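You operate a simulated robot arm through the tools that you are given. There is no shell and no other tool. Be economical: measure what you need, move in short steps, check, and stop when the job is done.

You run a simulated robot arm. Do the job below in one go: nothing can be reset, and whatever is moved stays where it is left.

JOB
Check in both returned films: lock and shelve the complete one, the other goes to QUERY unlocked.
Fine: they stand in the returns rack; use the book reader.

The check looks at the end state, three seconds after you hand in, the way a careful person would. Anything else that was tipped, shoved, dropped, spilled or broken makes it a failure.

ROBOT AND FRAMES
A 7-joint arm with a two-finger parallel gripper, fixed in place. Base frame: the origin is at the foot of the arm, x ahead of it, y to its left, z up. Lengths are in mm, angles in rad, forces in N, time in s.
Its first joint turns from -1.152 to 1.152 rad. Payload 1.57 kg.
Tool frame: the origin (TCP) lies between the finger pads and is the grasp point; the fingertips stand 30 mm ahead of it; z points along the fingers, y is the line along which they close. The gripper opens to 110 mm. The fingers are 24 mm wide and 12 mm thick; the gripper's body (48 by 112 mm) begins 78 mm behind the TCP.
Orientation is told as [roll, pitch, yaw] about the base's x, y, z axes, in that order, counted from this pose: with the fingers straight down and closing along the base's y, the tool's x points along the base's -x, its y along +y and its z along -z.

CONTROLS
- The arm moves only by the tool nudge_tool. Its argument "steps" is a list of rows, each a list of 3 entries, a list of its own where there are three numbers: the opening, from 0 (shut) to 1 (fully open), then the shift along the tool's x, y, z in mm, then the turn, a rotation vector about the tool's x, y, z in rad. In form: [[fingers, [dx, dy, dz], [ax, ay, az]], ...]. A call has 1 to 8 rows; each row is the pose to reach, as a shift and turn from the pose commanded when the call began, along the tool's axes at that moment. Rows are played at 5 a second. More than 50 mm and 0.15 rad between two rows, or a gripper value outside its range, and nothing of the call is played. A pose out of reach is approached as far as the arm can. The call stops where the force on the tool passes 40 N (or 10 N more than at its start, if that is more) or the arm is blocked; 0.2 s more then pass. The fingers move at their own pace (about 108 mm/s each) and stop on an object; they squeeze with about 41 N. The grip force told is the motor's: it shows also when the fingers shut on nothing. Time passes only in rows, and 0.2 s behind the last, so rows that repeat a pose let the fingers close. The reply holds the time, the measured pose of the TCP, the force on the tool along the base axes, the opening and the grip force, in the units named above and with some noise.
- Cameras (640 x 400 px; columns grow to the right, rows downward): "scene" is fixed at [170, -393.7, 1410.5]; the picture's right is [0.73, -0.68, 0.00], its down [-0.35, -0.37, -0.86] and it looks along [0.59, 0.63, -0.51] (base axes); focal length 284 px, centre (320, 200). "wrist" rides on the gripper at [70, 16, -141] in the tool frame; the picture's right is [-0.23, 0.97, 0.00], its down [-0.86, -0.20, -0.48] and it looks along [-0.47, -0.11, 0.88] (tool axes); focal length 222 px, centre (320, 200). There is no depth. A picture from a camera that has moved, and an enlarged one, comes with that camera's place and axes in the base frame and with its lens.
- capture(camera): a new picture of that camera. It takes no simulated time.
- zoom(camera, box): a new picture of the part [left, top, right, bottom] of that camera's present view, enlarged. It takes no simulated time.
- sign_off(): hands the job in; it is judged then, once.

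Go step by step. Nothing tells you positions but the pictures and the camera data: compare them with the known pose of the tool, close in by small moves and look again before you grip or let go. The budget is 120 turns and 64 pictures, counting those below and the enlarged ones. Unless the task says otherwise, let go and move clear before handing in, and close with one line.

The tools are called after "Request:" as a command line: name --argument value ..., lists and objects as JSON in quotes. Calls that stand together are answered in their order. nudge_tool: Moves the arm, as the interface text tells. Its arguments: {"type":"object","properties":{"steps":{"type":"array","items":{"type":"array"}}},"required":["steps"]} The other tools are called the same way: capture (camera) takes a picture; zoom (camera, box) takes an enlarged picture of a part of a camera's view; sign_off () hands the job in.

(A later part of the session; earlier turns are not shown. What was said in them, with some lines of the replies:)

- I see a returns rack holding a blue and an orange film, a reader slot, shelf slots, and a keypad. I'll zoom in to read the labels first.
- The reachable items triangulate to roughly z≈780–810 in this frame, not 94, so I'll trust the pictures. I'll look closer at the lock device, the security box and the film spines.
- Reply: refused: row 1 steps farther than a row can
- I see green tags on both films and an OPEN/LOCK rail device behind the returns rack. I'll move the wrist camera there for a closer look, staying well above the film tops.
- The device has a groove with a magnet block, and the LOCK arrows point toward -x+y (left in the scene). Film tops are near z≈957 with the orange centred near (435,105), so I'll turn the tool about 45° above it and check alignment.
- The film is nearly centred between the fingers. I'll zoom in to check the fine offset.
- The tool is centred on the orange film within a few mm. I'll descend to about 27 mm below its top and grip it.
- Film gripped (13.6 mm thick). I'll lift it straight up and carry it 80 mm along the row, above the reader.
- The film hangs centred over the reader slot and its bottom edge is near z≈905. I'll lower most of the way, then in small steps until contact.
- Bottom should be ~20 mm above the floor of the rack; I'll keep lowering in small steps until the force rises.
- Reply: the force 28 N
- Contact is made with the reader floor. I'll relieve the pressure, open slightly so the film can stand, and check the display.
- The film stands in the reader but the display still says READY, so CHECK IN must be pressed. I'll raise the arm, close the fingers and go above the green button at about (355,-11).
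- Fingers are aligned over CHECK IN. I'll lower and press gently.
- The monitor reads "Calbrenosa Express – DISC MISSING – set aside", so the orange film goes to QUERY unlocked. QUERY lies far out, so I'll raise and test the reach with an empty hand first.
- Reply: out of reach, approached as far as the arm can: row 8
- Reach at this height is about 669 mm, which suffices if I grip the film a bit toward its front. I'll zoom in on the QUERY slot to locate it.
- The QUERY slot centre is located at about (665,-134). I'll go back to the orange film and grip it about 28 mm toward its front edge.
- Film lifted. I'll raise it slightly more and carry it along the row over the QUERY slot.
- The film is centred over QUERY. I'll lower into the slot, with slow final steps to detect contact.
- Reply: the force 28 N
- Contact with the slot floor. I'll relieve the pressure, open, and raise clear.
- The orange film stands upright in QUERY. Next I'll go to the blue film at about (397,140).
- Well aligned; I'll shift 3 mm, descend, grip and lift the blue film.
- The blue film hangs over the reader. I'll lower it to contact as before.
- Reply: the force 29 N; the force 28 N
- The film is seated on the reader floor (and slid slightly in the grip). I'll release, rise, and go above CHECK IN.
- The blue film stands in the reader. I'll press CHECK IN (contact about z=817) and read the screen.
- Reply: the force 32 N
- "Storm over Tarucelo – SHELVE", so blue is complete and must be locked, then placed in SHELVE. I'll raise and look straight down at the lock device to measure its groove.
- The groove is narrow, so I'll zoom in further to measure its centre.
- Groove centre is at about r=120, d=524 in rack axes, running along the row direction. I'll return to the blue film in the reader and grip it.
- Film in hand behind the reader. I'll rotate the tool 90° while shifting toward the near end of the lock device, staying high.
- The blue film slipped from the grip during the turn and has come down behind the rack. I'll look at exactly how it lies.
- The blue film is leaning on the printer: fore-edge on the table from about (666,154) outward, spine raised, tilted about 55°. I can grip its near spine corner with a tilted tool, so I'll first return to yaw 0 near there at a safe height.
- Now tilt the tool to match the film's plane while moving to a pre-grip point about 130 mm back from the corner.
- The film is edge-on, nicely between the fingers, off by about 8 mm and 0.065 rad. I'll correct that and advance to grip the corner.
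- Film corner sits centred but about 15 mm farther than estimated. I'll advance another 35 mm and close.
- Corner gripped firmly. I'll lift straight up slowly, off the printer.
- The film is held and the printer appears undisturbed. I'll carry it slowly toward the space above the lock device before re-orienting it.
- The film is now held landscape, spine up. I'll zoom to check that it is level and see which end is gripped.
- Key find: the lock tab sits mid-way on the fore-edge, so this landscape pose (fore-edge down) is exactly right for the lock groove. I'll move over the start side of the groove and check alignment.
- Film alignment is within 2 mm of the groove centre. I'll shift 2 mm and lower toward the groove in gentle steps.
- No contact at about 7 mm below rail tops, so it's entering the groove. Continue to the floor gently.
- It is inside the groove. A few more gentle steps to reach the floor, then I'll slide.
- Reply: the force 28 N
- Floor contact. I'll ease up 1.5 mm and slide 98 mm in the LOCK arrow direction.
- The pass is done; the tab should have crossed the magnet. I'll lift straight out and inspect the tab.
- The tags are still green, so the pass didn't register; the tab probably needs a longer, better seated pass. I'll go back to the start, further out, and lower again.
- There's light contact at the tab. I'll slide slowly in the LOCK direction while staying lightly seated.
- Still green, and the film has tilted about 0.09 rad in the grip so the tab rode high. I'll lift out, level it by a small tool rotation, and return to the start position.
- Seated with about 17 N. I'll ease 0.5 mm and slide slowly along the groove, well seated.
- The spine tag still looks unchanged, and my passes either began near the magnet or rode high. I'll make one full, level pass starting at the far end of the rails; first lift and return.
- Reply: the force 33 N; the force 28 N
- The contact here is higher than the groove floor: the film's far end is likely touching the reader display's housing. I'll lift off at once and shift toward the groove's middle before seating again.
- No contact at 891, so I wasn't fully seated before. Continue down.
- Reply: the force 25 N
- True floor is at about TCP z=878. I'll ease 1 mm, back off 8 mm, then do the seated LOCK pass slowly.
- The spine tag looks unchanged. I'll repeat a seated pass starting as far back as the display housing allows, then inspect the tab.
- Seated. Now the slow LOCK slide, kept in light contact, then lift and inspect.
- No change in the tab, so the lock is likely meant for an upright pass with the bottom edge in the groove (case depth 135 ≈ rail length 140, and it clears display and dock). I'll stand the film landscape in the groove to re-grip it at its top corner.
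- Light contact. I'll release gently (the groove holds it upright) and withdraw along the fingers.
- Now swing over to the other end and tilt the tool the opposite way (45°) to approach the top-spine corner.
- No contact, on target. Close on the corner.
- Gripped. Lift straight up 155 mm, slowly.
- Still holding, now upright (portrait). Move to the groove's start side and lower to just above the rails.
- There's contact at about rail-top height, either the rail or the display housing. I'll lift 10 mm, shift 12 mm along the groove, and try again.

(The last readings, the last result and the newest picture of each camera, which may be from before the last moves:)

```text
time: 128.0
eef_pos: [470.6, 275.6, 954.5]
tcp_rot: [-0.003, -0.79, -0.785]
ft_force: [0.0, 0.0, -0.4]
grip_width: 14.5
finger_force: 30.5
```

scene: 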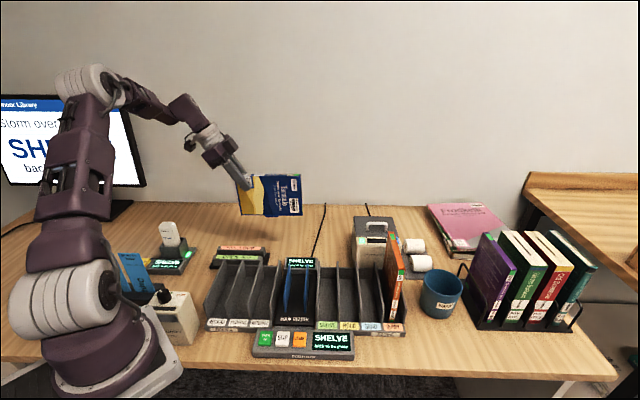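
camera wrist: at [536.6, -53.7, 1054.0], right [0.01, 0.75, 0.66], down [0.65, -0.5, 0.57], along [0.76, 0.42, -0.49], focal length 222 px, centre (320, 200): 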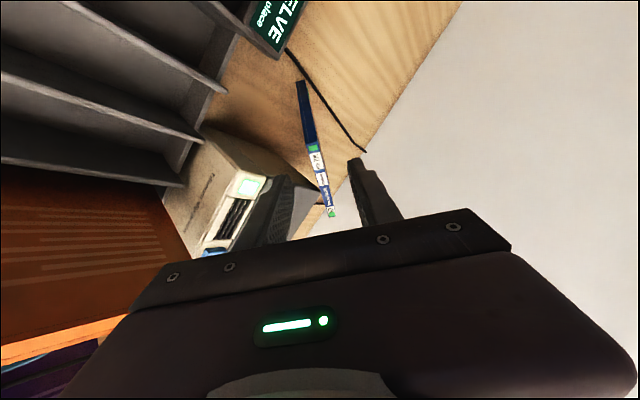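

Free now, so it's in the groove. Continue lowering.

Request:
nudge_tool --steps '[[0, [2, 0, 2], [0, 0, 0]], [0, [4, 0, 4], [0, 0, 0]], [0, [6, 0, 6], [0, 0, 0]], [0, [7.5, 0, 7.5], [0, 0, 0]], [0, [9, 0, 9], [0, 0, 0]]]'

```text
time: 129.2
eef_pos: [470.4, 275.1, 943.2]
tcp_rot: [-0.001, -0.788, -0.786]
ft_force: [-1.5, -1.3, -0.5]
grip_width: 14.6
finger_force: 30.4
```

Request:
nudge_tool --steps '[[0, [1.4, 0, 1.4], [0, 0, 0]], [0, [2.8, 0, 2.8], [0, 0, 0]], [0, [4.2, 0, 4.2], [0, 0, 0]], [0, [5.6, 0, 5.6], [0, 0, 0]], [0, [7, 0, 7], [0, 0, 0]]]'

```text
time: 130.4
eef_pos: [469.8, 276.0, 932.6]
tcp_rot: [-0.001, -0.789, -0.783]
ft_force: [-0.3, -0.2, -0.9]
grip_width: 14.5
finger_force: 30.9
```

Request:
nudge_tool --steps '[[0, [1.4, 0, 1.4], [0, 0, 0]], [0, [2.8, 0, 2.8], [0, 0, 0]], [0, [4.2, 0, 4.2], [0, 0, 0]], [0, [5.2, 0, 5.2], [0, 0, 0]], [0, [6.2, 0, 6.2], [0, 0, 0]]]'

```text
time: 131.6
eef_pos: [470.9, 275.8, 925.4]
tcp_rot: [0.001, -0.788, -0.788]
ft_force: [-4.7, -3.0, 29.0]
grip_width: 14.7
finger_force: 30.9
```

Seated on the floor. Ease 1 mm and make the full LOCK slide (144 mm) in two slow calls.

Request:
nudge_tool --steps '[[0, [-0.7, 0, -0.7], [0, 0, 0]], [0, [7.8, 0, -9.2], [0, 0, 0]], [0, [16.3, 0, -17.7], [0, 0, 0]], [0, [24.8, 0, -26.2], [0, 0, 0]], [0, [33.3, 0, -34.7], [0, 0, 0]], [0, [41.8, 0, -43.2], [0, 0, 0]], [0, [50.3, 0, -51.7], [0, 0, 0]]]'

Request:
nudge_tool --steps '[[0, [8.5, 0, -8.5], [0, 0, 0]], [0, [17, 0, -17], [0, 0, 0]], [0, [25.5, 0, -25.5], [0, 0, 0]], [0, [34, 0, -34], [0, 0, 0]], [0, [42.5, 0, -42.5], [0, 0, 0]], [0, [50, 0, -50], [0, 0, 0]]]'

```text
time: 133.2
eef_pos: [419.2, 327.0, 925.8]
tcp_rot: [-0.003, -0.788, -0.786]
ft_force: [1.4, -2.6, 6.5]
grip_width: 14.8
finger_force: 30.5
```

```text
time: 134.6
eef_pos: [369.1, 377.6, 925.1]
tcp_rot: [-0.003, -0.786, -0.787]
ft_force: [0.4, -3.9, 5.4]
grip_width: 14.6
finger_force: 31.0
```

The full upright pass is done. Lift straight out and carry it toward the middle of the desk for the turn.

Request:
nudge_tool --steps '[[0, [-12, 0, -12], [0, 0, 0]], [0, [-30, 0, -30], [0, 0, 0]], [0, [-50, 0, -50], [0, 0, 0]], [0, [-72, 0, -72], [0, 0, 0]], [0, [-99, 0, -99], [0, 0, 0]]]'

Request:
nudge_tool --steps '[[0, [-21, -11, 21], [0, 0, 0]], [0, [-42, -22, 42], [0, 0, 0]], [0, [-63, -33, 63], [0, 0, 0]], [0, [-84, -44, 84], [0, 0, 0]], [0, [-105, -55, 105], [0, 0, 0]], [0, [-126, -66, 126], [0, 0, 0]], [0, [-146, -78, 146], [0, 0, 0]]]'

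Request:
nudge_tool --steps '[[0, [0, 0, 0], [-0.07, 0, -0.07]], [0, [0, 0, 0], [-0.14, 0, -0.14]], [0, [0, 0, 0], [-0.21, 0, -0.21]], [0, [0, 0, 0], [-0.28, 0, -0.28]], [0, [0, 0, 0], [-0.35, 0, -0.35]], [0, [0, 0, 0], [-0.42, 0, -0.42]], [0, [0, 0, 0], [-0.49, 0, -0.49]], [0, [0, 0, 0], [-0.555, 0, -0.555]]]'

Request:
nudge_tool --steps '[[0, [0, 0, 0], [-0.07, 0, -0.07]], [0, [0, 0, 0], [-0.14, 0, -0.14]], [0, [0, 0, 0], [-0.21, 0, -0.21]], [0, [0, 0, 0], [-0.28, 0, -0.28]], [0, [0, 0, 0], [-0.35, 0, -0.35]], [0, [0, 0, 0], [-0.42, 0, -0.42]], [0, [0, 0, 0], [-0.49, 0, -0.49]], [0, [0, 0, 0], [-0.555, 0, -0.555]]]'

```text
time: 135.8
eef_pos: [368.7, 379.2, 1066.0]
tcp_rot: [-0.003, -0.786, -0.786]
ft_force: [0.0, 0.0, 0.5]
grip_width: 14.6
finger_force: 31.3
```

```text
time: 137.4
eef_pos: [459.8, 175.0, 1066.2]
tcp_rot: [-0.003, -0.785, -0.786]
ft_force: [0.8, 0.9, -1.2]
grip_width: 14.7
finger_force: 30.8
```

```text
time: 139.2
eef_pos: [460.7, 176.8, 1065.5]
tcp_rot: [-0.003, -0.788, 0.003]
ft_force: [0.3, -0.3, -1.5]
grip_width: 14.6
finger_force: 31.2
```

```text
time: 141.0
eef_pos: [459.7, 175.9, 1065.3]
tcp_rot: [-0.003, -0.786, 0.786]
ft_force: [0.4, 0.3, -1.0]
grip_width: 14.3
finger_force: 30.7
```

The film is still held, now spine-out. Carry it over the SHELVE slot and check with the last picture.

Request:
nudge_tool --steps '[[0, [12, -30, -12], [0, 0, 0]], [0, [24, -59, -24], [0, 0, 0]], [0, [36, -88, -36], [0, 0, 0]], [0, [48, -118, -48], [0, 0, 0]], [0, [60, -147, -60], [0, 0, 0]], [0, [72, -177, -72], [0, 0, 0]], [0, [83.4, -206, -83.4], [0, 0, 0]], [0, [83.4, -206, -83.4], [0, 0, 0]]]'

Request:
zoom --camera "scene" --box '[230, 190, 440, 335]'

```text
time: 142.8
eef_pos: [571.1, -26.3, 1055.6]
tcp_rot: [-0.004, -0.782, 0.786]
ft_force: [0.8, 0.7, -0.3]
grip_width: 14.6
finger_force: 30.7
out of reach, approached as far as the arm can: row 3, 4, 5, 6, 7, 8
```

```text
2.76 times, centred on (335, 262) of scene
camera zoom: at [170.0, -393.7, 1410.5], right [0.73, -0.68, 0.0], down [-0.35, -0.37, -0.86], along [0.59, 0.63, -0.51], focal length 782 px, centre (279, 28)
```

zoom: 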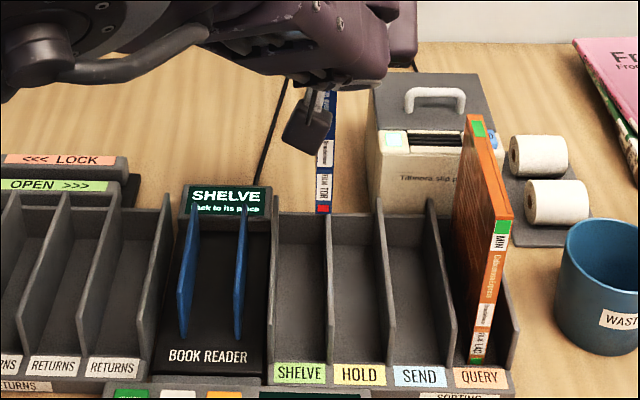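

Excellent: the tag at the bottom of the spine is now red, so the film is locked. SHELVE isn't reachable with this tilted wrist, so I'll stand the film in an empty RETURNS slot and re-grip it from straight above; testing reach there first, up high.

Request:
nudge_tool --steps '[[0, [0, 30, 0], [0, 0, 0]], [0, [0, 60, 0], [0, 0, 0]], [0, [0, 90, 0], [0, 0, 0]], [0, [0, 120, 0], [0, 0, 0]], [0, [0, 150, 0], [0, 0, 0]], [0, [0, 171, 0], [0, 0, 0]], [0, [0, 171, 0], [0, 0, 0]]]'

```text
time: 144.4
eef_pos: [451.5, 96.0, 1056.5]
tcp_rot: [-0.005, -0.785, 0.788]
ft_force: [0.5, 0.5, -0.7]
grip_width: 14.8
finger_force: 30.8
```

Request:
nudge_tool --steps '[[0, [13, 5, -13], [0, 0, 0]], [0, [26, 11, -26], [0, 0, 0]], [0, [39.3, 16, -39.3], [0, 0, 0]], [0, [39.3, 16, -39.3], [0, 0, 0]]]'

```text
time: 145.4
eef_pos: [421.1, 85.4, 1040.4]
tcp_rot: [-0.005, -0.783, 0.784]
ft_force: [-0.3, 0.0, -0.9]
grip_width: 14.6
finger_force: 30.6
out of reach, approached as far as the arm can: row 2, 3, 4
```

This tilt can't reach far enough in either, so I'll use the lock groove as the stand (dropping in and lifting straight out, no sliding). Back up and rotate to groove orientation.

Request:
nudge_tool --steps '[[0, [-21, 9, 11.5], [0, 0, 0]], [0, [-42, 18, 23], [0, 0, 0]], [0, [-62, 28, 34.5], [0, 0, 0]], [0, [-82.7, 37, 45.9], [0, 0, 0]], [0, [-82.7, 37, 45.9], [0, 0, 0]]]'

Request:
nudge_tool --steps '[[0, [0, 0, 0], [0.07, 0, 0.07]], [0, [0, 0, 0], [0.14, 0, 0.14]], [0, [0, 0, 0], [0.21, 0, 0.21]], [0, [0, 0, 0], [0.28, 0, 0.28]], [0, [0, 0, 0], [0.35, 0, 0.35]], [0, [0, 0, 0], [0.42, 0, 0.42]], [0, [0, 0, 0], [0.49, 0, 0.49]], [0, [0, 0, 0], [0.555, 0, 0.555]]]'

Request:
nudge_tool --steps '[[0, [0, 0, 0], [0.07, 0, 0.07]], [0, [0, 0, 0], [0.14, 0, 0.14]], [0, [0, 0, 0], [0.21, 0, 0.21]], [0, [0, 0, 0], [0.28, 0, 0.28]], [0, [0, 0, 0], [0.35, 0, 0.35]], [0, [0, 0, 0], [0.42, 0, 0.42]], [0, [0, 0, 0], [0.49, 0, 0.49]], [0, [0, 0, 0], [0.555, 0, 0.555]]]'

```text
time: 146.6
eef_pos: [460.0, 177.3, 1068.3]
tcp_rot: [-0.004, -0.784, 0.785]
ft_force: [-0.9, 0.1, -0.7]
grip_width: 14.9
finger_force: 30.5
```

```text
time: 148.4
eef_pos: [459.8, 177.0, 1066.2]
tcp_rot: [-0.006, -0.787, -0.001]
ft_force: [0.0, 0.1, -1.6]
grip_width: 14.3
finger_force: 30.8
```

```text
time: 150.2
eef_pos: [458.8, 177.6, 1067.2]
tcp_rot: [-0.003, -0.787, -0.788]
ft_force: [-0.5, -0.5, -0.6]
grip_width: 14.9
finger_force: 30.8
```

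Request:
nudge_tool --steps '[[0, [20, 13, -20], [0, 0, 0]], [0, [40, 26, -40], [0, 0, 0]], [0, [60, 39, -60], [0, 0, 0]], [0, [80, 52, -80], [0, 0, 0]], [0, [100, 65, -100], [0, 0, 0]], [0, [119.5, 77.2, -119.5], [0, 0, 0]], [0, [119.5, 77.2, -119.5], [0, 0, 0]]]'

Request:
nudge_tool --steps '[[0, [20, 0, 20], [0, 0, 0]], [0, [40, 0, 40], [0, 0, 0]], [0, [60, 0, 60], [0, 0, 0]], [0, [70, 0, 70], [0, 0, 0]], [0, [70, 0, 70], [0, 0, 0]]]'

```text
time: 151.8
eef_pos: [394.5, 351.9, 1066.6]
tcp_rot: [-0.002, -0.787, -0.786]
ft_force: [1.0, -0.8, -1.1]
grip_width: 14.5
finger_force: 30.9
```

```text
time: 153.0
eef_pos: [393.3, 350.2, 968.0]
tcp_rot: [0.0, -0.788, -0.786]
ft_force: [-0.8, 0.3, 0.4]
grip_width: 14.8
finger_force: 30.7
```

Request:
nudge_tool --steps '[[0, [3, 0, 3], [0, 0, 0]], [0, [6, 0, 6], [0, 0, 0]], [0, [9, 0, 9], [0, 0, 0]], [0, [12, 0, 12], [0, 0, 0]], [0, [15, 0, 15], [0, 0, 0]]]'

```text
time: 154.2
eef_pos: [394.9, 349.9, 945.8]
tcp_rot: [-0.004, -0.786, -0.786]
ft_force: [0.5, -0.9, -1.5]
grip_width: 14.2
finger_force: 30.6
```

In the groove with no contact force. Continue to the floor.

Request:
nudge_tool --steps '[[0, [3, 0, 3], [0, 0, 0]], [0, [6, 0, 6], [0, 0, 0]], [0, [9, 0, 9], [0, 0, 0]], [0, [11, 0, 11], [0, 0, 0]], [0, [12, 0, 12], [0, 0, 0]], [0, [13, 0, 13], [0, 0, 0]]]'

```text
time: 155.6
eef_pos: [394.6, 349.8, 928.1]
tcp_rot: [-0.002, -0.788, -0.785]
ft_force: [-0.3, 0.7, -0.7]
grip_width: 14.5
finger_force: 30.7
```

Request:
nudge_tool --steps '[[0, [0.7, 0, 0.7], [0, 0, 0]], [0, [1.4, 0, 1.4], [0, 0, 0]], [0, [2.1, 0, 2.1], [0, 0, 0]], [0, [2.8, 0, 2.8], [0, 0, 0]]]'

```text
time: 156.6
eef_pos: [394.7, 349.5, 925.0]
tcp_rot: [0.0, -0.787, -0.785]
ft_force: [0.2, -0.2, 0.9]
grip_width: 14.4
finger_force: 30.4
```

Request:
nudge_tool --steps '[[0, [0.7, 0, 0.7], [0, 0, 0]], [0, [1.2, 0, 1.2], [0, 0, 0]]]'

```text
time: 157.2
eef_pos: [396.8, 350.5, 924.2]
tcp_rot: [0.001, -0.79, -0.789]
ft_force: [-2.7, 0.3, 27.4]
grip_width: 14.9
finger_force: 30.9
```

Seated. Release gently and withdraw along the fingers.

Request:
nudge_tool --steps '[[0, [-0.6, 0, -0.6], [0, 0, 0]], [0.15, [-0.6, 0, -0.6], [0, 0, 0]], [0.2, [-0.6, 0, -0.6], [0, 0, 0]], [0.3, [-0.6, 0, -0.6], [0, 0, 0]], [0.42, [-0.6, 0, -0.6], [0, 0, 0]], [0.42, [-0.6, 0, -35], [0, 0, 0]], [0.42, [-0.6, 0, -75], [0, 0, 0]], [0.42, [-0.6, 0, -120], [0, 0, 0]]]'

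```text
time: 159.0
eef_pos: [333.9, 407.7, 1006.3]
tcp_rot: [-0.002, -0.788, -0.785]
ft_force: [0.1, 0.8, -0.8]
grip_width: 46.0
finger_force: 0.0
```

Request:
nudge_tool --steps '[[0.42, [-18, 0, -18], [0, 0.12, 0]], [0.42, [-35, 0, -35], [0, 0.24, 0]], [0.42, [-58, 0, -12], [0, 0.36, 0]], [0.42, [-81, 0, 11], [0, 0.48, 0]], [0.42, [-104, 0, 34], [0, 0.6, 0]], [0.42, [-127, 0, 57], [0, 0.72, 0]], [0.42, [-127, 0, 57], [0, 0.787, 0]], [0.42, [-127, 0, 57], [0, 0.787, 0]]]'

```text
time: 160.8
eef_pos: [426.6, 319.3, 1056.4]
tcp_rot: [0.0, 0.001, -0.786]
ft_force: [0.2, -1.2, -0.2]
grip_width: 46.2
finger_force: 0.0
```

Directly above the film at d=527. Descend and grip the top centre.

Request:
nudge_tool --steps '[[0.42, [-2, 0, 40], [0, 0, 0]], [0.42, [-2, 0, 80], [0, 0, 0]], [0.42, [-2, 0, 110], [0, 0, 0]], [0.42, [-2, 0, 128], [0, 0, 0]], [0.2, [-2, 0, 128], [0, 0, 0]], [0, [-2, 0, 128], [0, 0, 0]], [0, [-2, 0, 128], [0, 0, 0]], [0, [-2, 0, 128], [0, 0, 0]]]'

```text
time: 162.6
eef_pos: [429.4, 316.4, 928.9]
tcp_rot: [-0.002, -0.001, -0.788]
ft_force: [-1.4, -2.6, -1.6]
grip_width: 13.8
finger_force: 30.7
```

Gripped. Lift straight up, then rotate slowly.

Request:
nudge_tool --steps '[[0, [0, 0, -15], [0, 0, 0]], [0, [0, 0, -40], [0, 0, 0]], [0, [0, 0, -70], [0, 0, 0]], [0, [0, 0, -100], [0, 0, 0]], [0, [0, 0, -130], [0, 0, 0]], [0, [0, 0, -150], [0, 0, 0]], [0, [0, 0, -150], [0, 0, 0]]]'

Request:
nudge_tool --steps '[[0, [0, 0, 0], [0, 0, -0.07]], [0, [0, 0, 0], [0, 0, -0.14]], [0, [0, 0, 0], [0, 0, -0.21]], [0, [0, 0, 0], [0, 0, -0.28]], [0, [0, 0, 0], [0, 0, -0.35]], [0, [0, 0, 0], [0, 0, -0.42]], [0, [0, 0, 0], [0, 0, -0.49]], [0, [0, 0, 0], [0, 0, -0.56]]]'

Request:
nudge_tool --steps '[[0, [0, 0, 0], [0, 0, -0.07]], [0, [0, 0, 0], [0, 0, -0.14]], [0, [0, 0, 0], [0, 0, -0.21]], [0, [0, 0, 0], [0, 0, -0.28]], [0, [0, 0, 0], [0, 0, -0.35]], [0, [0, 0, 0], [0, 0, -0.42]], [0, [0, 0, 0], [0, 0, -0.49]], [0, [0, 0, 0], [0, 0, -0.56]]]'

Request:
nudge_tool --steps '[[0, [0, 0, 0], [0, 0, -0.07]], [0, [0, 0, 0], [0, 0, -0.14]], [0, [0, 0, 0], [0, 0, -0.21]], [0, [0, 0, 0], [0, 0, -0.28]], [0, [0, 0, 0], [0, 0, -0.35]], [0, [0, 0, 0], [0, 0, -0.4]], [0, [0, 0, 0], [0, 0, -0.451]]]'

```text
time: 164.2
eef_pos: [428.3, 315.8, 1079.9]
tcp_rot: [0.0, -0.002, -0.785]
ft_force: [-0.4, 0.2, -0.4]
grip_width: 13.7
finger_force: 30.4
```

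```text
time: 166.0
eef_pos: [427.6, 317.4, 1079.9]
tcp_rot: [0.0, 0.0, -0.226]
ft_force: [-0.2, 0.0, -0.2]
grip_width: 13.6
finger_force: 29.8
```

```text
time: 167.8
eef_pos: [428.7, 316.6, 1080.8]
tcp_rot: [-0.002, 0.0, 0.335]
ft_force: [-0.7, 0.2, -2.0]
grip_width: 13.6
finger_force: 30.2
```

```text
time: 169.4
eef_pos: [428.5, 315.6, 1079.7]
tcp_rot: [-0.002, -0.001, 0.786]
ft_force: [-0.2, 1.1, -1.0]
grip_width: 13.8
finger_force: 30.2
```

Rotation done with the film still held. Carry it over the SHELVE slot (r≈407, d≈377).

Request:
nudge_tool --steps '[[0, [14, -30, 0], [0, 0, 0]], [0, [27, -60, 0], [0, 0, 0]], [0, [41, -90, 0], [0, 0, 0]], [0, [55, -120, 0], [0, 0, 0]], [0, [68, -150, 0], [0, 0, 0]], [0, [82, -180, 0], [0, 0, 0]]]'

Request:
nudge_tool --steps '[[0, [13, -30, 0], [0, 0, 0]], [0, [27, -60, 0], [0, 0, 0]], [0, [40, -90, 0], [0, 0, 0]], [0, [54, -120, 0], [0, 0, 0]], [0, [67, -147, 0], [0, 0, 0]], [0, [67, -147, 0], [0, 0, 0]]]'

```text
time: 170.8
eef_pos: [496.3, 131.0, 1077.9]
tcp_rot: [-0.002, -0.001, 0.785]
ft_force: [0.3, 0.0, -0.2]
grip_width: 13.5
finger_force: 30.1
```

```text
time: 172.2
eef_pos: [506.9, 11.9, 1066.6]
tcp_rot: [-0.001, 0.0, 0.784]
ft_force: [-0.7, -0.3, -0.2]
grip_width: 14.1
finger_force: 30.0
out of reach, approached as far as the arm can: row 3, 4, 5, 6
```

The arm's posture is restricting that move. I'll try a slightly lower and farther-out path.

Request:
nudge_tool --steps '[[0, [-10, -10, 5], [0, 0, 0]], [0, [-20, -20, 10], [0, 0, 0]], [0, [-30, -35, 15], [0, 0, 0]], [0, [-30, -50, 17], [0, 0, 0]], [0, [-25, -57, 17], [0, 0, 0]], [0, [-25, -57, 17], [0, 0, 0]]]'

```text
time: 173.6
eef_pos: [509.6, 12.3, 1065.1]
tcp_rot: [-0.001, 0.0, 0.783]
ft_force: [-0.3, -0.9, -1.9]
grip_width: 13.7
finger_force: 30.2
out of reach, approached as far as the arm can: row 1, 2, 3, 4, 5, 6
```

The posture seems stuck at a joint limit. I'll raise high and unwind the yaw to let the arm recover a neutral posture.

Request:
nudge_tool --steps '[[0, [10, 20, -25], [0, 0, 0.07]], [0, [20, 20, -50], [0, 0, 0.14]], [0, [30, 20, -75], [0, 0, 0.21]], [0, [40, 20, -100], [0, 0, 0.28]], [0, [50, 20, -125], [0, 0, 0.35]], [0, [60, 20, -150], [0, 0, 0.42]], [0, [60, 20, -160], [0, 0, 0.49]], [0, [60, 20, -160], [0, 0, 0.56]]]'

```text
time: 175.4
eef_pos: [449.7, -14.9, 1223.1]
tcp_rot: [-0.003, 0.0, 0.223]
ft_force: [0.1, -0.4, -0.9]
grip_width: 13.8
finger_force: 30.0
```

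Free again. Move above SHELVE at this yaw, then try turning to 45° there.

Request:
nudge_tool --steps '[[0, [-17, -5, 23], [0, 0, 0]], [0, [-33, -10, 46], [0, 0, 0]], [0, [-50, -15, 69], [0, 0, 0]], [0, [-67, -20, 92], [0, 0, 0]], [0, [-84, -24, 115], [0, 0, 0]], [0, [-100, -29, 138], [0, 0, 0]], [0, [-100, -29, 138], [0, 0, 0]]]'

Request:
nudge_tool --steps '[[0, [0, 0, 0], [0, 0, -0.07]], [0, [0, 0, 0], [0, 0, -0.14]], [0, [0, 0, 0], [0, 0, -0.21]], [0, [0, 0, 0], [0, 0, -0.28]], [0, [0, 0, 0], [0, 0, -0.35]], [0, [0, 0, 0], [0, 0, -0.42]], [0, [0, 0, 0], [0, 0, -0.49]], [0, [0, 0, 0], [0, 0, -0.562]]]'

```text
time: 177.0
eef_pos: [555.1, -21.2, 1086.0]
tcp_rot: [-0.002, 0.001, 0.225]
ft_force: [1.1, -0.1, -0.7]
grip_width: 13.6
finger_force: 29.5
```

```text
time: 178.8
eef_pos: [504.5, 9.7, 1069.6]
tcp_rot: [-0.001, 0.0, 0.786]
ft_force: [1.1, -0.2, -0.6]
grip_width: 13.9
finger_force: 29.9
out of reach, approached as far as the arm can: row 5, 6, 7, 8
```

The redundant elbow has drifted. I'll do a high, gentle loop (near side toward +y, far side toward −y) with reduced yaw to swing the elbow back; first to the near side.

Request:
nudge_tool --steps '[[0, [27, 6, -8], [0, 0, 0.07]], [0, [54, 11, -15], [0, 0, 0.14]], [0, [81, 17, -23], [0, 0, 0.21]], [0, [108, 23, -30], [0, 0, 0.28]], [0, [135, 28, -38], [0, 0, 0.35]], [0, [162, 34, -45], [0, 0, 0.42]], [0, [189, 40, -53], [0, 0, 0.49]], [0, [215, 45, -60], [0, 0, 0.56]]]'

Request:
nudge_tool --steps '[[0, [-9, 38, 0], [0, 0, 0]], [0, [-18, 76, 0], [0, 0, 0]], [0, [-27, 114, 0], [0, 0, 0]], [0, [-36, 152, 0], [0, 0, 0]], [0, [-45, 190, 0], [0, 0, 0]], [0, [-54, 228, 0], [0, 0, 0]], [0, [-62, 266, 0], [0, 0, 0]], [0, [-69, 302, 0], [0, 0, 0]]]'

Request:
nudge_tool --steps '[[0, [-37, -8, 0], [0, 0, 0]], [0, [-73, -17, 0], [0, 0, 0]], [0, [-110, -25, 0], [0, 0, 0]], [0, [-146, -33, 0], [0, 0, 0]], [0, [-183, -42, 0], [0, 0, 0]], [0, [-219, -50, 0], [0, 0, 0]], [0, [-256, -58, 0], [0, 0, 0]], [0, [-292, -67, 0], [0, 0, 0]]]'

Request:
nudge_tool --steps '[[0, [10, -44, 0], [0, 0, 0]], [0, [20, -88, 0], [0, 0, 0]], [0, [30, -132, 0], [0, 0, 0]], [0, [40, -176, 0], [0, 0, 0]], [0, [50, -220, 0], [0, 0, 0]], [0, [60, -264, 0], [0, 0, 0]], [0, [70, -308, 0], [0, 0, 0]], [0, [80, -350, 0], [0, 0, 0]]]'

```text
time: 180.6
eef_pos: [332.8, -67.4, 1117.5]
tcp_rot: [-0.001, -0.001, 0.226]
ft_force: [0.9, -0.9, -0.8]
grip_width: 13.7
finger_force: 30.5
out of reach, approached as far as the arm can: row 7, 8
```

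```text
time: 182.4
eef_pos: [334.4, 243.9, 1119.1]
tcp_rot: [-0.001, -0.001, 0.226]
ft_force: [-0.6, -1.0, -1.3]
grip_width: 13.6
finger_force: 30.4
```

```text
time: 184.2
eef_pos: [592.8, 234.3, 1108.5]
tcp_rot: [-0.003, 0.001, 0.237]
ft_force: [0.4, 0.2, -0.8]
grip_width: 13.8
finger_force: 30.2
out of reach, approached as far as the arm can: row 7, 8
```

```text
time: 186.0
eef_pos: [561.3, -101.9, 1096.0]
tcp_rot: [-0.002, -0.002, 0.225]
ft_force: [-1.0, -0.7, -0.6]
grip_width: 13.7
finger_force: 30.7
out of reach, approached as far as the arm can: row 7, 8
```

That direction made it worse, so I'll run the loop the opposite way: far side toward +y, near side toward −y.

Request:
nudge_tool --steps '[[0, [-12, 40, 0], [0, 0, 0]], [0, [-25, 80, 0], [0, 0, 0]], [0, [-37, 120, 0], [0, 0, 0]], [0, [-50, 160, 0], [0, 0, 0]], [0, [-62, 201, 0], [0, 0, 0]], [0, [-74, 241, 0], [0, 0, 0]], [0, [-87, 281, 0], [0, 0, 0]], [0, [-99, 321, 0], [0, 0, 0]]]'

Request:
nudge_tool --steps '[[0, [31, 7, 0], [0, 0, 0]], [0, [62, 14, 0], [0, 0, 0]], [0, [94, 21, 0], [0, 0, 0]], [0, [125, 28, 0], [0, 0, 0]], [0, [156, 36, 0], [0, 0, 0]], [0, [187, 43, 0], [0, 0, 0]], [0, [219, 50, 0], [0, 0, 0]], [0, [250, 57, 0], [0, 0, 0]]]'

Request:
nudge_tool --steps '[[0, [9, -38, 0], [0, 0, 0]], [0, [17, -76, 0], [0, 0, 0]], [0, [26, -113, 0], [0, 0, 0]], [0, [35, -151, 0], [0, 0, 0]], [0, [43, -189, 0], [0, 0, 0]], [0, [52, -227, 0], [0, 0, 0]], [0, [60, -264, 0], [0, 0, 0]], [0, [69, -302, 0], [0, 0, 0]]]'

Request:
nudge_tool --steps '[[0, [-29, 0, 0], [0, 0, 0]], [0, [-58, 0, 0], [0, 0, 0]], [0, [-86, 0, 0], [0, 0, 0]], [0, [-115, 0, 0], [0, 0, 0]], [0, [-144, 0, 0], [0, 0, 0]], [0, [-172, 0, 0], [0, 0, 0]], [0, [-201, 0, 0], [0, 0, 0]], [0, [-220, 0, 0], [0, 0, 0]]]'

```text
time: 187.8
eef_pos: [588.2, 234.8, 1097.1]
tcp_rot: [-0.003, 0.001, 0.226]
ft_force: [-0.2, -0.1, -0.8]
grip_width: 13.6
finger_force: 30.1
```

```text
time: 189.6
eef_pos: [330.6, 234.3, 1094.7]
tcp_rot: [-0.003, -0.002, 0.225]
ft_force: [-0.6, 0.3, -0.9]
grip_width: 13.9
finger_force: 30.1
```

```text
time: 191.4
eef_pos: [329.3, -73.2, 1094.6]
tcp_rot: [0.0, -0.001, 0.226]
ft_force: [-0.3, 0.0, -0.7]
grip_width: 13.7
finger_force: 30.2
```

```text
time: 193.2
eef_pos: [542.9, -26.0, 1094.9]
tcp_rot: [-0.002, 0.001, 0.228]
ft_force: [0.0, -0.3, -1.0]
grip_width: 13.8
finger_force: 30.1
```

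No limits hit this time. Try turning to 45° above SHELVE now.

Request:
nudge_tool --steps '[[0, [0, 0, 0], [0, 0, -0.07]], [0, [0, 0, 0], [0, 0, -0.14]], [0, [0, 0, 0], [0, 0, -0.21]], [0, [0, 0, 0], [0, 0, -0.28]], [0, [0, 0, 0], [0, 0, -0.35]], [0, [0, 0, 0], [0, 0, -0.42]], [0, [0, 0, 0], [0, 0, -0.49]], [0, [0, 0, 0], [0, 0, -0.56]]]'

```text
time: 195.0
eef_pos: [497.3, 2.9, 1080.3]
tcp_rot: [-0.001, 0.0, 0.785]
ft_force: [0.3, -0.6, -0.4]
grip_width: 13.6
finger_force: 30.2
out of reach, approached as far as the arm can: row 5, 6, 7, 8
```

Improving about 0.2 rad per loop; two more loops should suffice. Run another loop.

Request:
nudge_tool --steps '[[0, [2, -13, 0], [0, 0, 0.07]], [0, [4, -26, 0], [0, 0, 0.14]], [0, [5, -39, 0], [0, 0, 0.21]], [0, [7, -52, 0], [0, 0, 0.28]], [0, [9, -64, 0], [0, 0, 0.35]], [0, [11, -77, 0], [0, 0, 0.42]], [0, [12, -90, 0], [0, 0, 0.49]], [0, [14, -103, 0], [0, 0, 0.56]]]'

Request:
nudge_tool --steps '[[0, [-12, 38, 0], [0, 0, 0]], [0, [-25, 76, 0], [0, 0, 0]], [0, [-37, 115, 0], [0, 0, 0]], [0, [-49, 153, 0], [0, 0, 0]], [0, [-62, 191, 0], [0, 0, 0]], [0, [-74, 229, 0], [0, 0, 0]], [0, [-86, 268, 0], [0, 0, 0]], [0, [-98, 306, 0], [0, 0, 0]]]'

Request:
nudge_tool --steps '[[0, [34, 8, 0], [0, 0, 0]], [0, [68, 16, 0], [0, 0, 0]], [0, [102, 23, 0], [0, 0, 0]], [0, [136, 31, 0], [0, 0, 0]], [0, [170, 39, 0], [0, 0, 0]], [0, [203, 47, 0], [0, 0, 0]], [0, [237, 54, 0], [0, 0, 0]], [0, [271, 62, 0], [0, 0, 0]]]'

Request:
nudge_tool --steps '[[0, [9, -39, 0], [0, 0, 0]], [0, [18, -78, 0], [0, 0, 0]], [0, [27, -117, 0], [0, 0, 0]], [0, [36, -156, 0], [0, 0, 0]], [0, [45, -195, 0], [0, 0, 0]], [0, [54, -234, 0], [0, 0, 0]], [0, [62, -273, 0], [0, 0, 0]], [0, [71, -312, 0], [0, 0, 0]]]'

Request:
nudge_tool --steps '[[0, [-30, -7, 0], [0, 0, 0]], [0, [-61, -14, 0], [0, 0, 0]], [0, [-91, -21, 0], [0, 0, 0]], [0, [-122, -28, 0], [0, 0, 0]], [0, [-152, -35, 0], [0, 0, 0]], [0, [-183, -42, 0], [0, 0, 0]], [0, [-213, -49, 0], [0, 0, 0]], [0, [-244, -56, 0], [0, 0, 0]]]'

```text
time: 196.8
eef_pos: [561.1, -76.2, 1082.0]
tcp_rot: [-0.001, -0.001, 0.226]
ft_force: [-0.1, -0.5, -0.3]
grip_width: 13.7
finger_force: 30.2
```

```text
time: 198.6
eef_pos: [588.4, 244.1, 1078.3]
tcp_rot: [-0.002, 0.0, 0.225]
ft_force: [-0.2, 0.4, -1.1]
grip_width: 13.7
finger_force: 30.8
```

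```text
time: 200.4
eef_pos: [306.7, 241.2, 1081.5]
tcp_rot: [-0.002, 0.002, 0.225]
ft_force: [-0.9, -1.3, -0.8]
grip_width: 13.9
finger_force: 30.5
```

```text
time: 202.2
eef_pos: [310.3, -73.3, 1080.9]
tcp_rot: [-0.002, -0.002, 0.228]
ft_force: [-0.6, -0.5, -1.5]
grip_width: 13.6
finger_force: 30.4
out of reach, approached as far as the arm can: row 8
```

```text
time: 204.0
eef_pos: [562.6, -73.0, 1077.1]
tcp_rot: [-0.002, 0.001, 0.227]
ft_force: [1.1, 0.3, -1.3]
grip_width: 13.6
finger_force: 30.3
```

Request:
nudge_tool --steps '[[0, [0, 7, 0], [0, 0, -0.07]], [0, [-1, 14, 0], [0, 0, -0.14]], [0, [-1, 21, 0], [0, 0, -0.21]], [0, [-2, 28, 0], [0, 0, -0.28]], [0, [-2, 35, 0], [0, 0, -0.35]], [0, [-2, 42, 0], [0, 0, -0.42]], [0, [-3, 48, 0], [0, 0, -0.49]], [0, [-3, 53, 0], [0, 0, -0.56]]]'

```text
time: 205.8
eef_pos: [505.9, 10.3, 1065.8]
tcp_rot: [-0.001, -0.001, 0.784]
ft_force: [-0.8, 0.7, -1.3]
grip_width: 13.7
finger_force: 30.3
out of reach, approached as far as the arm can: row 3, 4, 5, 6, 7, 8
```

Those loops aren't resolving it. Safer: stand the film in the RETURNS slot it came from (reachable), then sort out the arm posture empty-handed.

Request:
nudge_tool --steps '[[0, [-3, 34, 0], [0, 0, 0]], [0, [-6, 68, 0], [0, 0, 0]], [0, [-9, 102, 0], [0, 0, 0]], [0, [-12, 136, 0], [0, 0, 0]], [0, [-12, 168, 0], [0, 0, 0]], [0, [-12, 168, 0], [0, 0, 0]]]'

```text
time: 207.2
eef_pos: [392.9, 137.1, 1064.3]
tcp_rot: [-0.002, 0.001, 0.786]
ft_force: [-0.1, 0.5, -0.6]
grip_width: 13.9
finger_force: 30.5
```

Request:
nudge_tool --steps '[[0, [-2, 0, 30], [0, 0, 0]], [0, [-2, 0, 60], [0, 0, 0]], [0, [-2, 0, 90], [0, 0, 0]], [0, [-2, 0, 115], [0, 0, 0]], [0, [-2, 0, 127], [0, 0, 0]], [0, [-2, 0, 129], [0, 0, 0]], [0, [-2, 0, 131], [0, 0, 0]]]'

Request:
nudge_tool --steps '[[0, [0, 0, 1.5], [0, 0, 0]], [0, [0, 0, 3], [0, 0, 0]], [0, [0, 0, 4.5], [0, 0, 0]], [0, [0, 0, 6], [0, 0, 0]]]'

```text
time: 208.8
eef_pos: [395.7, 138.7, 933.2]
tcp_rot: [-0.002, 0.001, 0.787]
ft_force: [0.6, 1.0, -0.6]
grip_width: 13.7
finger_force: 30.3
```

```text
time: 209.8
eef_pos: [396.4, 138.1, 929.0]
tcp_rot: [-0.001, 0.0, 0.787]
ft_force: [1.0, 1.2, -1.5]
grip_width: 13.7
finger_force: 30.7
```

Request:
nudge_tool --steps '[[0, [0, 0, 1.5], [0, 0, 0]], [0, [0, 0, 3], [0, 0, 0]], [0, [0, 0, 4.5], [0, 0, 0]], [0, [0, 0, 6], [0, 0, 0]]]'

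Request:
nudge_tool --steps '[[0, [0, 0, -0.7], [0, 0, 0]], [0.15, [0, 0, -0.7], [0, 0, 0]], [0.3, [0, 0, -0.7], [0, 0, 0]], [0.42, [0, 0, -0.7], [0, 0, 0]], [0.42, [0, 0, -40], [0, 0, 0]], [0.42, [0, 0, -80], [0, 0, 0]], [0.42, [0, 0, -125], [0, 0, 0]]]'

Request:
nudge_tool --steps '[[0.42, [12, 5, -25], [0, 0, 0.1]], [0.42, [24, 10, -50], [0, 0, 0.2]], [0.42, [36, 16, -75], [0, 0, 0.3]], [0.42, [48, 21, -100], [0, 0, 0.4]], [0.42, [60, 26, -125], [0, 0, 0.5]], [0.42, [72, 31, -150], [0, 0, 0.6]], [0.42, [84, 36, -175], [0, 0, 0.7]], [0.42, [84, 36, -200], [0, 0, 0.785]]]'

```text
time: 210.8
eef_pos: [396.7, 138.7, 924.4]
tcp_rot: [-0.001, 0.003, 0.789]
ft_force: [-1.0, -1.1, 5.0]
grip_width: 13.5
finger_force: 30.0
```

```text
time: 212.4
eef_pos: [397.2, 139.8, 1049.0]
tcp_rot: [-0.001, 0.0, 0.786]
ft_force: [0.0, 0.6, -0.1]
grip_width: 46.3
finger_force: 0.2
```

```text
time: 214.2
eef_pos: [312.7, 104.5, 1247.2]
tcp_rot: [-0.002, 0.0, -0.001]
ft_force: [0.6, 0.4, 0.2]
grip_width: 46.2
finger_force: 0.1
```

Film stands in its RETURNS slot and the hand is empty. Test whether the opposite wrist yaw (−2.356, equivalent for gripping) is reachable.

Request:
nudge_tool --steps '[[0.42, [-10, 4, 0], [0, 0, 0.147]], [0.42, [-20, 8, 0], [0, 0, 0.294]], [0.42, [-30, 12, 0], [0, 0, 0.441]], [0.42, [-40, 16, 0], [0, 0, 0.588]], [0.42, [-50, 20, 0], [0, 0, 0.735]], [0.42, [-60, 24, 0], [0, 0, 0.882]], [0.42, [-70, 28, 0], [0, 0, 1.029]], [0.42, [-82, 33, 0], [0, 0, 1.176]]]'

Request:
nudge_tool --steps '[[0.42, [0, 0, 15], [0, 0, 0.147]], [0.42, [0, 0, 30], [0, 0, 0.294]], [0.42, [0, 0, 50], [0, 0, 0.441]], [0.42, [0, 0, 70], [0, 0, 0.588]], [0.42, [0, 0, 90], [0, 0, 0.735]], [0.42, [0, 0, 110], [0, 0, 0.882]], [0.42, [0, 0, 135], [0, 0, 1.029]], [0.42, [0, 0, 160], [0, 0, 1.18]]]'

```text
time: 216.0
eef_pos: [394.7, 137.7, 1247.9]
tcp_rot: [-0.001, -0.002, -1.177]
ft_force: [-0.5, -0.7, 0.0]
grip_width: 46.2
finger_force: 0.0
```

```text
refused: row 8 steps farther than a row can; nothing moved
```

Request:
nudge_tool --steps '[[0.42, [0, 0, 15], [0, 0, 0.147]], [0.42, [0, 0, 30], [0, 0, 0.294]], [0.42, [0, 0, 50], [0, 0, 0.441]], [0.42, [0, 0, 70], [0, 0, 0.588]], [0.42, [0, 0, 90], [0, 0, 0.735]], [0.42, [0, 0, 110], [0, 0, 0.882]], [0.42, [0, 0, 135], [0, 0, 1.03]], [0.42, [0, 0, 160], [0, 0, 1.178]]]'

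```text
time: 217.8
eef_pos: [393.3, 136.9, 1087.1]
tcp_rot: [0.002, -0.002, -2.356]
ft_force: [-0.2, 0.0, -0.7]
grip_width: 46.2
finger_force: 0.1
```

Reachable. Grip the film with this flipped wrist and lift.

Request:
nudge_tool --steps '[[0.42, [2, 1, 40], [0, 0, 0]], [0.42, [2, 1, 80], [0, 0, 0]], [0.42, [2, 1, 120], [0, 0, 0]], [0.42, [2, 1, 160], [0, 0, 0]], [0.2, [2, 1, 160], [0, 0, 0]], [0, [2, 1, 160], [0, 0, 0]], [0, [2, 1, 160], [0, 0, 0]], [0, [2, 1, 160], [0, 0, 0]]]'

Request:
nudge_tool --steps '[[0, [0, 0, -20], [0, 0, 0]], [0, [0, 0, -50], [0, 0, 0]], [0, [0, 0, -85], [0, 0, 0]], [0, [0, 0, -120], [0, 0, 0]], [0, [0, 0, -135], [0, 0, 0]], [0, [0, 0, -135], [0, 0, 0]]]'

```text
time: 219.6
eef_pos: [394.5, 138.2, 927.2]
tcp_rot: [0.0, -0.001, -2.353]
ft_force: [0.9, -0.2, -1.4]
grip_width: 14.1
finger_force: 29.9
```

```text
time: 221.0
eef_pos: [396.0, 138.4, 1062.2]
tcp_rot: [0.003, 0.0, -2.352]
ft_force: [0.4, -0.2, -0.7]
grip_width: 13.8
finger_force: 29.8
```

Held again. Carry along the row to SHELVE at the same depth.

Request:
nudge_tool --steps '[[0, [0, 32, 0], [0, 0, 0]], [0, [0, 64, 0], [0, 0, 0]], [0, [0, 96, 0], [0, 0, 0]], [0, [0, 128, 0], [0, 0, 0]], [0, [0, 160, 0], [0, 0, 0]], [0, [0, 193, 0], [0, 0, 0]], [0, [0, 225.5, 0], [0, 0, 0]], [0, [0, 225.5, 0], [0, 0, 0]]]'

```text
time: 222.8
eef_pos: [556.3, -22.8, 1063.2]
tcp_rot: [0.002, -0.001, -2.352]
ft_force: [-0.1, 0.6, -1.3]
grip_width: 14.0
finger_force: 29.9
```

Reached SHELVE. Lower into the slot, slowly at the end.

Request:
nudge_tool --steps '[[0, [0, -4, 0], [0, 0, 0]], [0, [0, -4, 30], [0, 0, 0]], [0, [0, -4, 60], [0, 0, 0]], [0, [0, -4, 90], [0, 0, 0]], [0, [0, -4, 115], [0, 0, 0]], [0, [0, -4, 125], [0, 0, 0]], [0, [0, -4, 128], [0, 0, 0]]]'

Request:
nudge_tool --steps '[[0, [0, 0, 1.5], [0, 0, 0]], [0, [0, 0, 3], [0, 0, 0]], [0, [0, 0, 4.5], [0, 0, 0]], [0, [0, 0, 6], [0, 0, 0]], [0, [0, 0, 7.5], [0, 0, 0]]]'

```text
time: 224.4
eef_pos: [553.0, -18.0, 934.3]
tcp_rot: [0.002, -0.001, -2.354]
ft_force: [0.8, -0.1, -1.5]
grip_width: 13.9
finger_force: 30.2
```

```text
time: 225.6
eef_pos: [553.6, -19.0, 927.4]
tcp_rot: [0.0, -0.003, -2.352]
ft_force: [0.3, 0.5, -0.8]
grip_width: 13.8
finger_force: 30.5
```

Request:
nudge_tool --steps '[[0, [0, 0, 1], [0, 0, 0]], [0, [0, 0, 2], [0, 0, 0]], [0, [0, 0, 3], [0, 0, 0]], [0, [0, 0, 4], [0, 0, 0]]]'

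```text
time: 226.6
eef_pos: [553.7, -19.1, 923.3]
tcp_rot: [0.001, 0.003, -2.355]
ft_force: [-2.7, 0.1, 27.7]
grip_width: 14.1
finger_force: 30.1
```

Contact with the slot floor at the expected height. Ease off, release, and rise clear.

Request:
nudge_tool --steps '[[0, [0, 0, -1], [0, 0, 0]], [0.15, [0, 0, -1], [0, 0, 0]], [0.2, [0, 0, -1], [0, 0, 0]], [0.3, [0, 0, -1], [0, 0, 0]], [0.3, [0, 0, -1], [0, 0, 0]], [0.3, [0, 0, -40], [0, 0, 0]], [0.3, [0, 0, -80], [0, 0, 0]], [0.3, [0, 0, -125], [0, 0, 0]]]'

Request:
nudge_tool --steps '[[0.3, [0, 0, -30], [0, 0, 0]], [0.3, [0, 0, -60], [0, 0, 0]], [0.3, [0, 0, -90], [0, 0, 0]]]'

```text
time: 228.4
eef_pos: [554.9, -21.0, 1046.0]
tcp_rot: [0.001, -0.001, -2.353]
ft_force: [0.1, -0.1, 0.3]
grip_width: 32.9
finger_force: 0.1
```

```text
time: 229.2
eef_pos: [553.4, -17.9, 1138.9]
tcp_rot: [0.0, -0.001, -2.354]
ft_force: [-0.2, -0.6, -0.6]
grip_width: 32.9
finger_force: 0.1
```

The film has been released in SHELVE and the hand is clear, so I'm handing in.

Request:
sign_off

```text
The job is handed in.
```

Both films were checked in on the book reader: "Storm over Tarucelo" (complete) is locked and in SHELVE, and "Calbrenosa Express" (disc missing) is in QUERY, unlocked. I dropped the blue film once while turning it; it landed leaning on the slip printer. While locking it I also pressed it onto something beside the lock rails a few times, most likely the reader display's housing. Both looked undisturbed in my last picture. I had no pictures left for the final SHELVE placement, so that rests on position and force readings.
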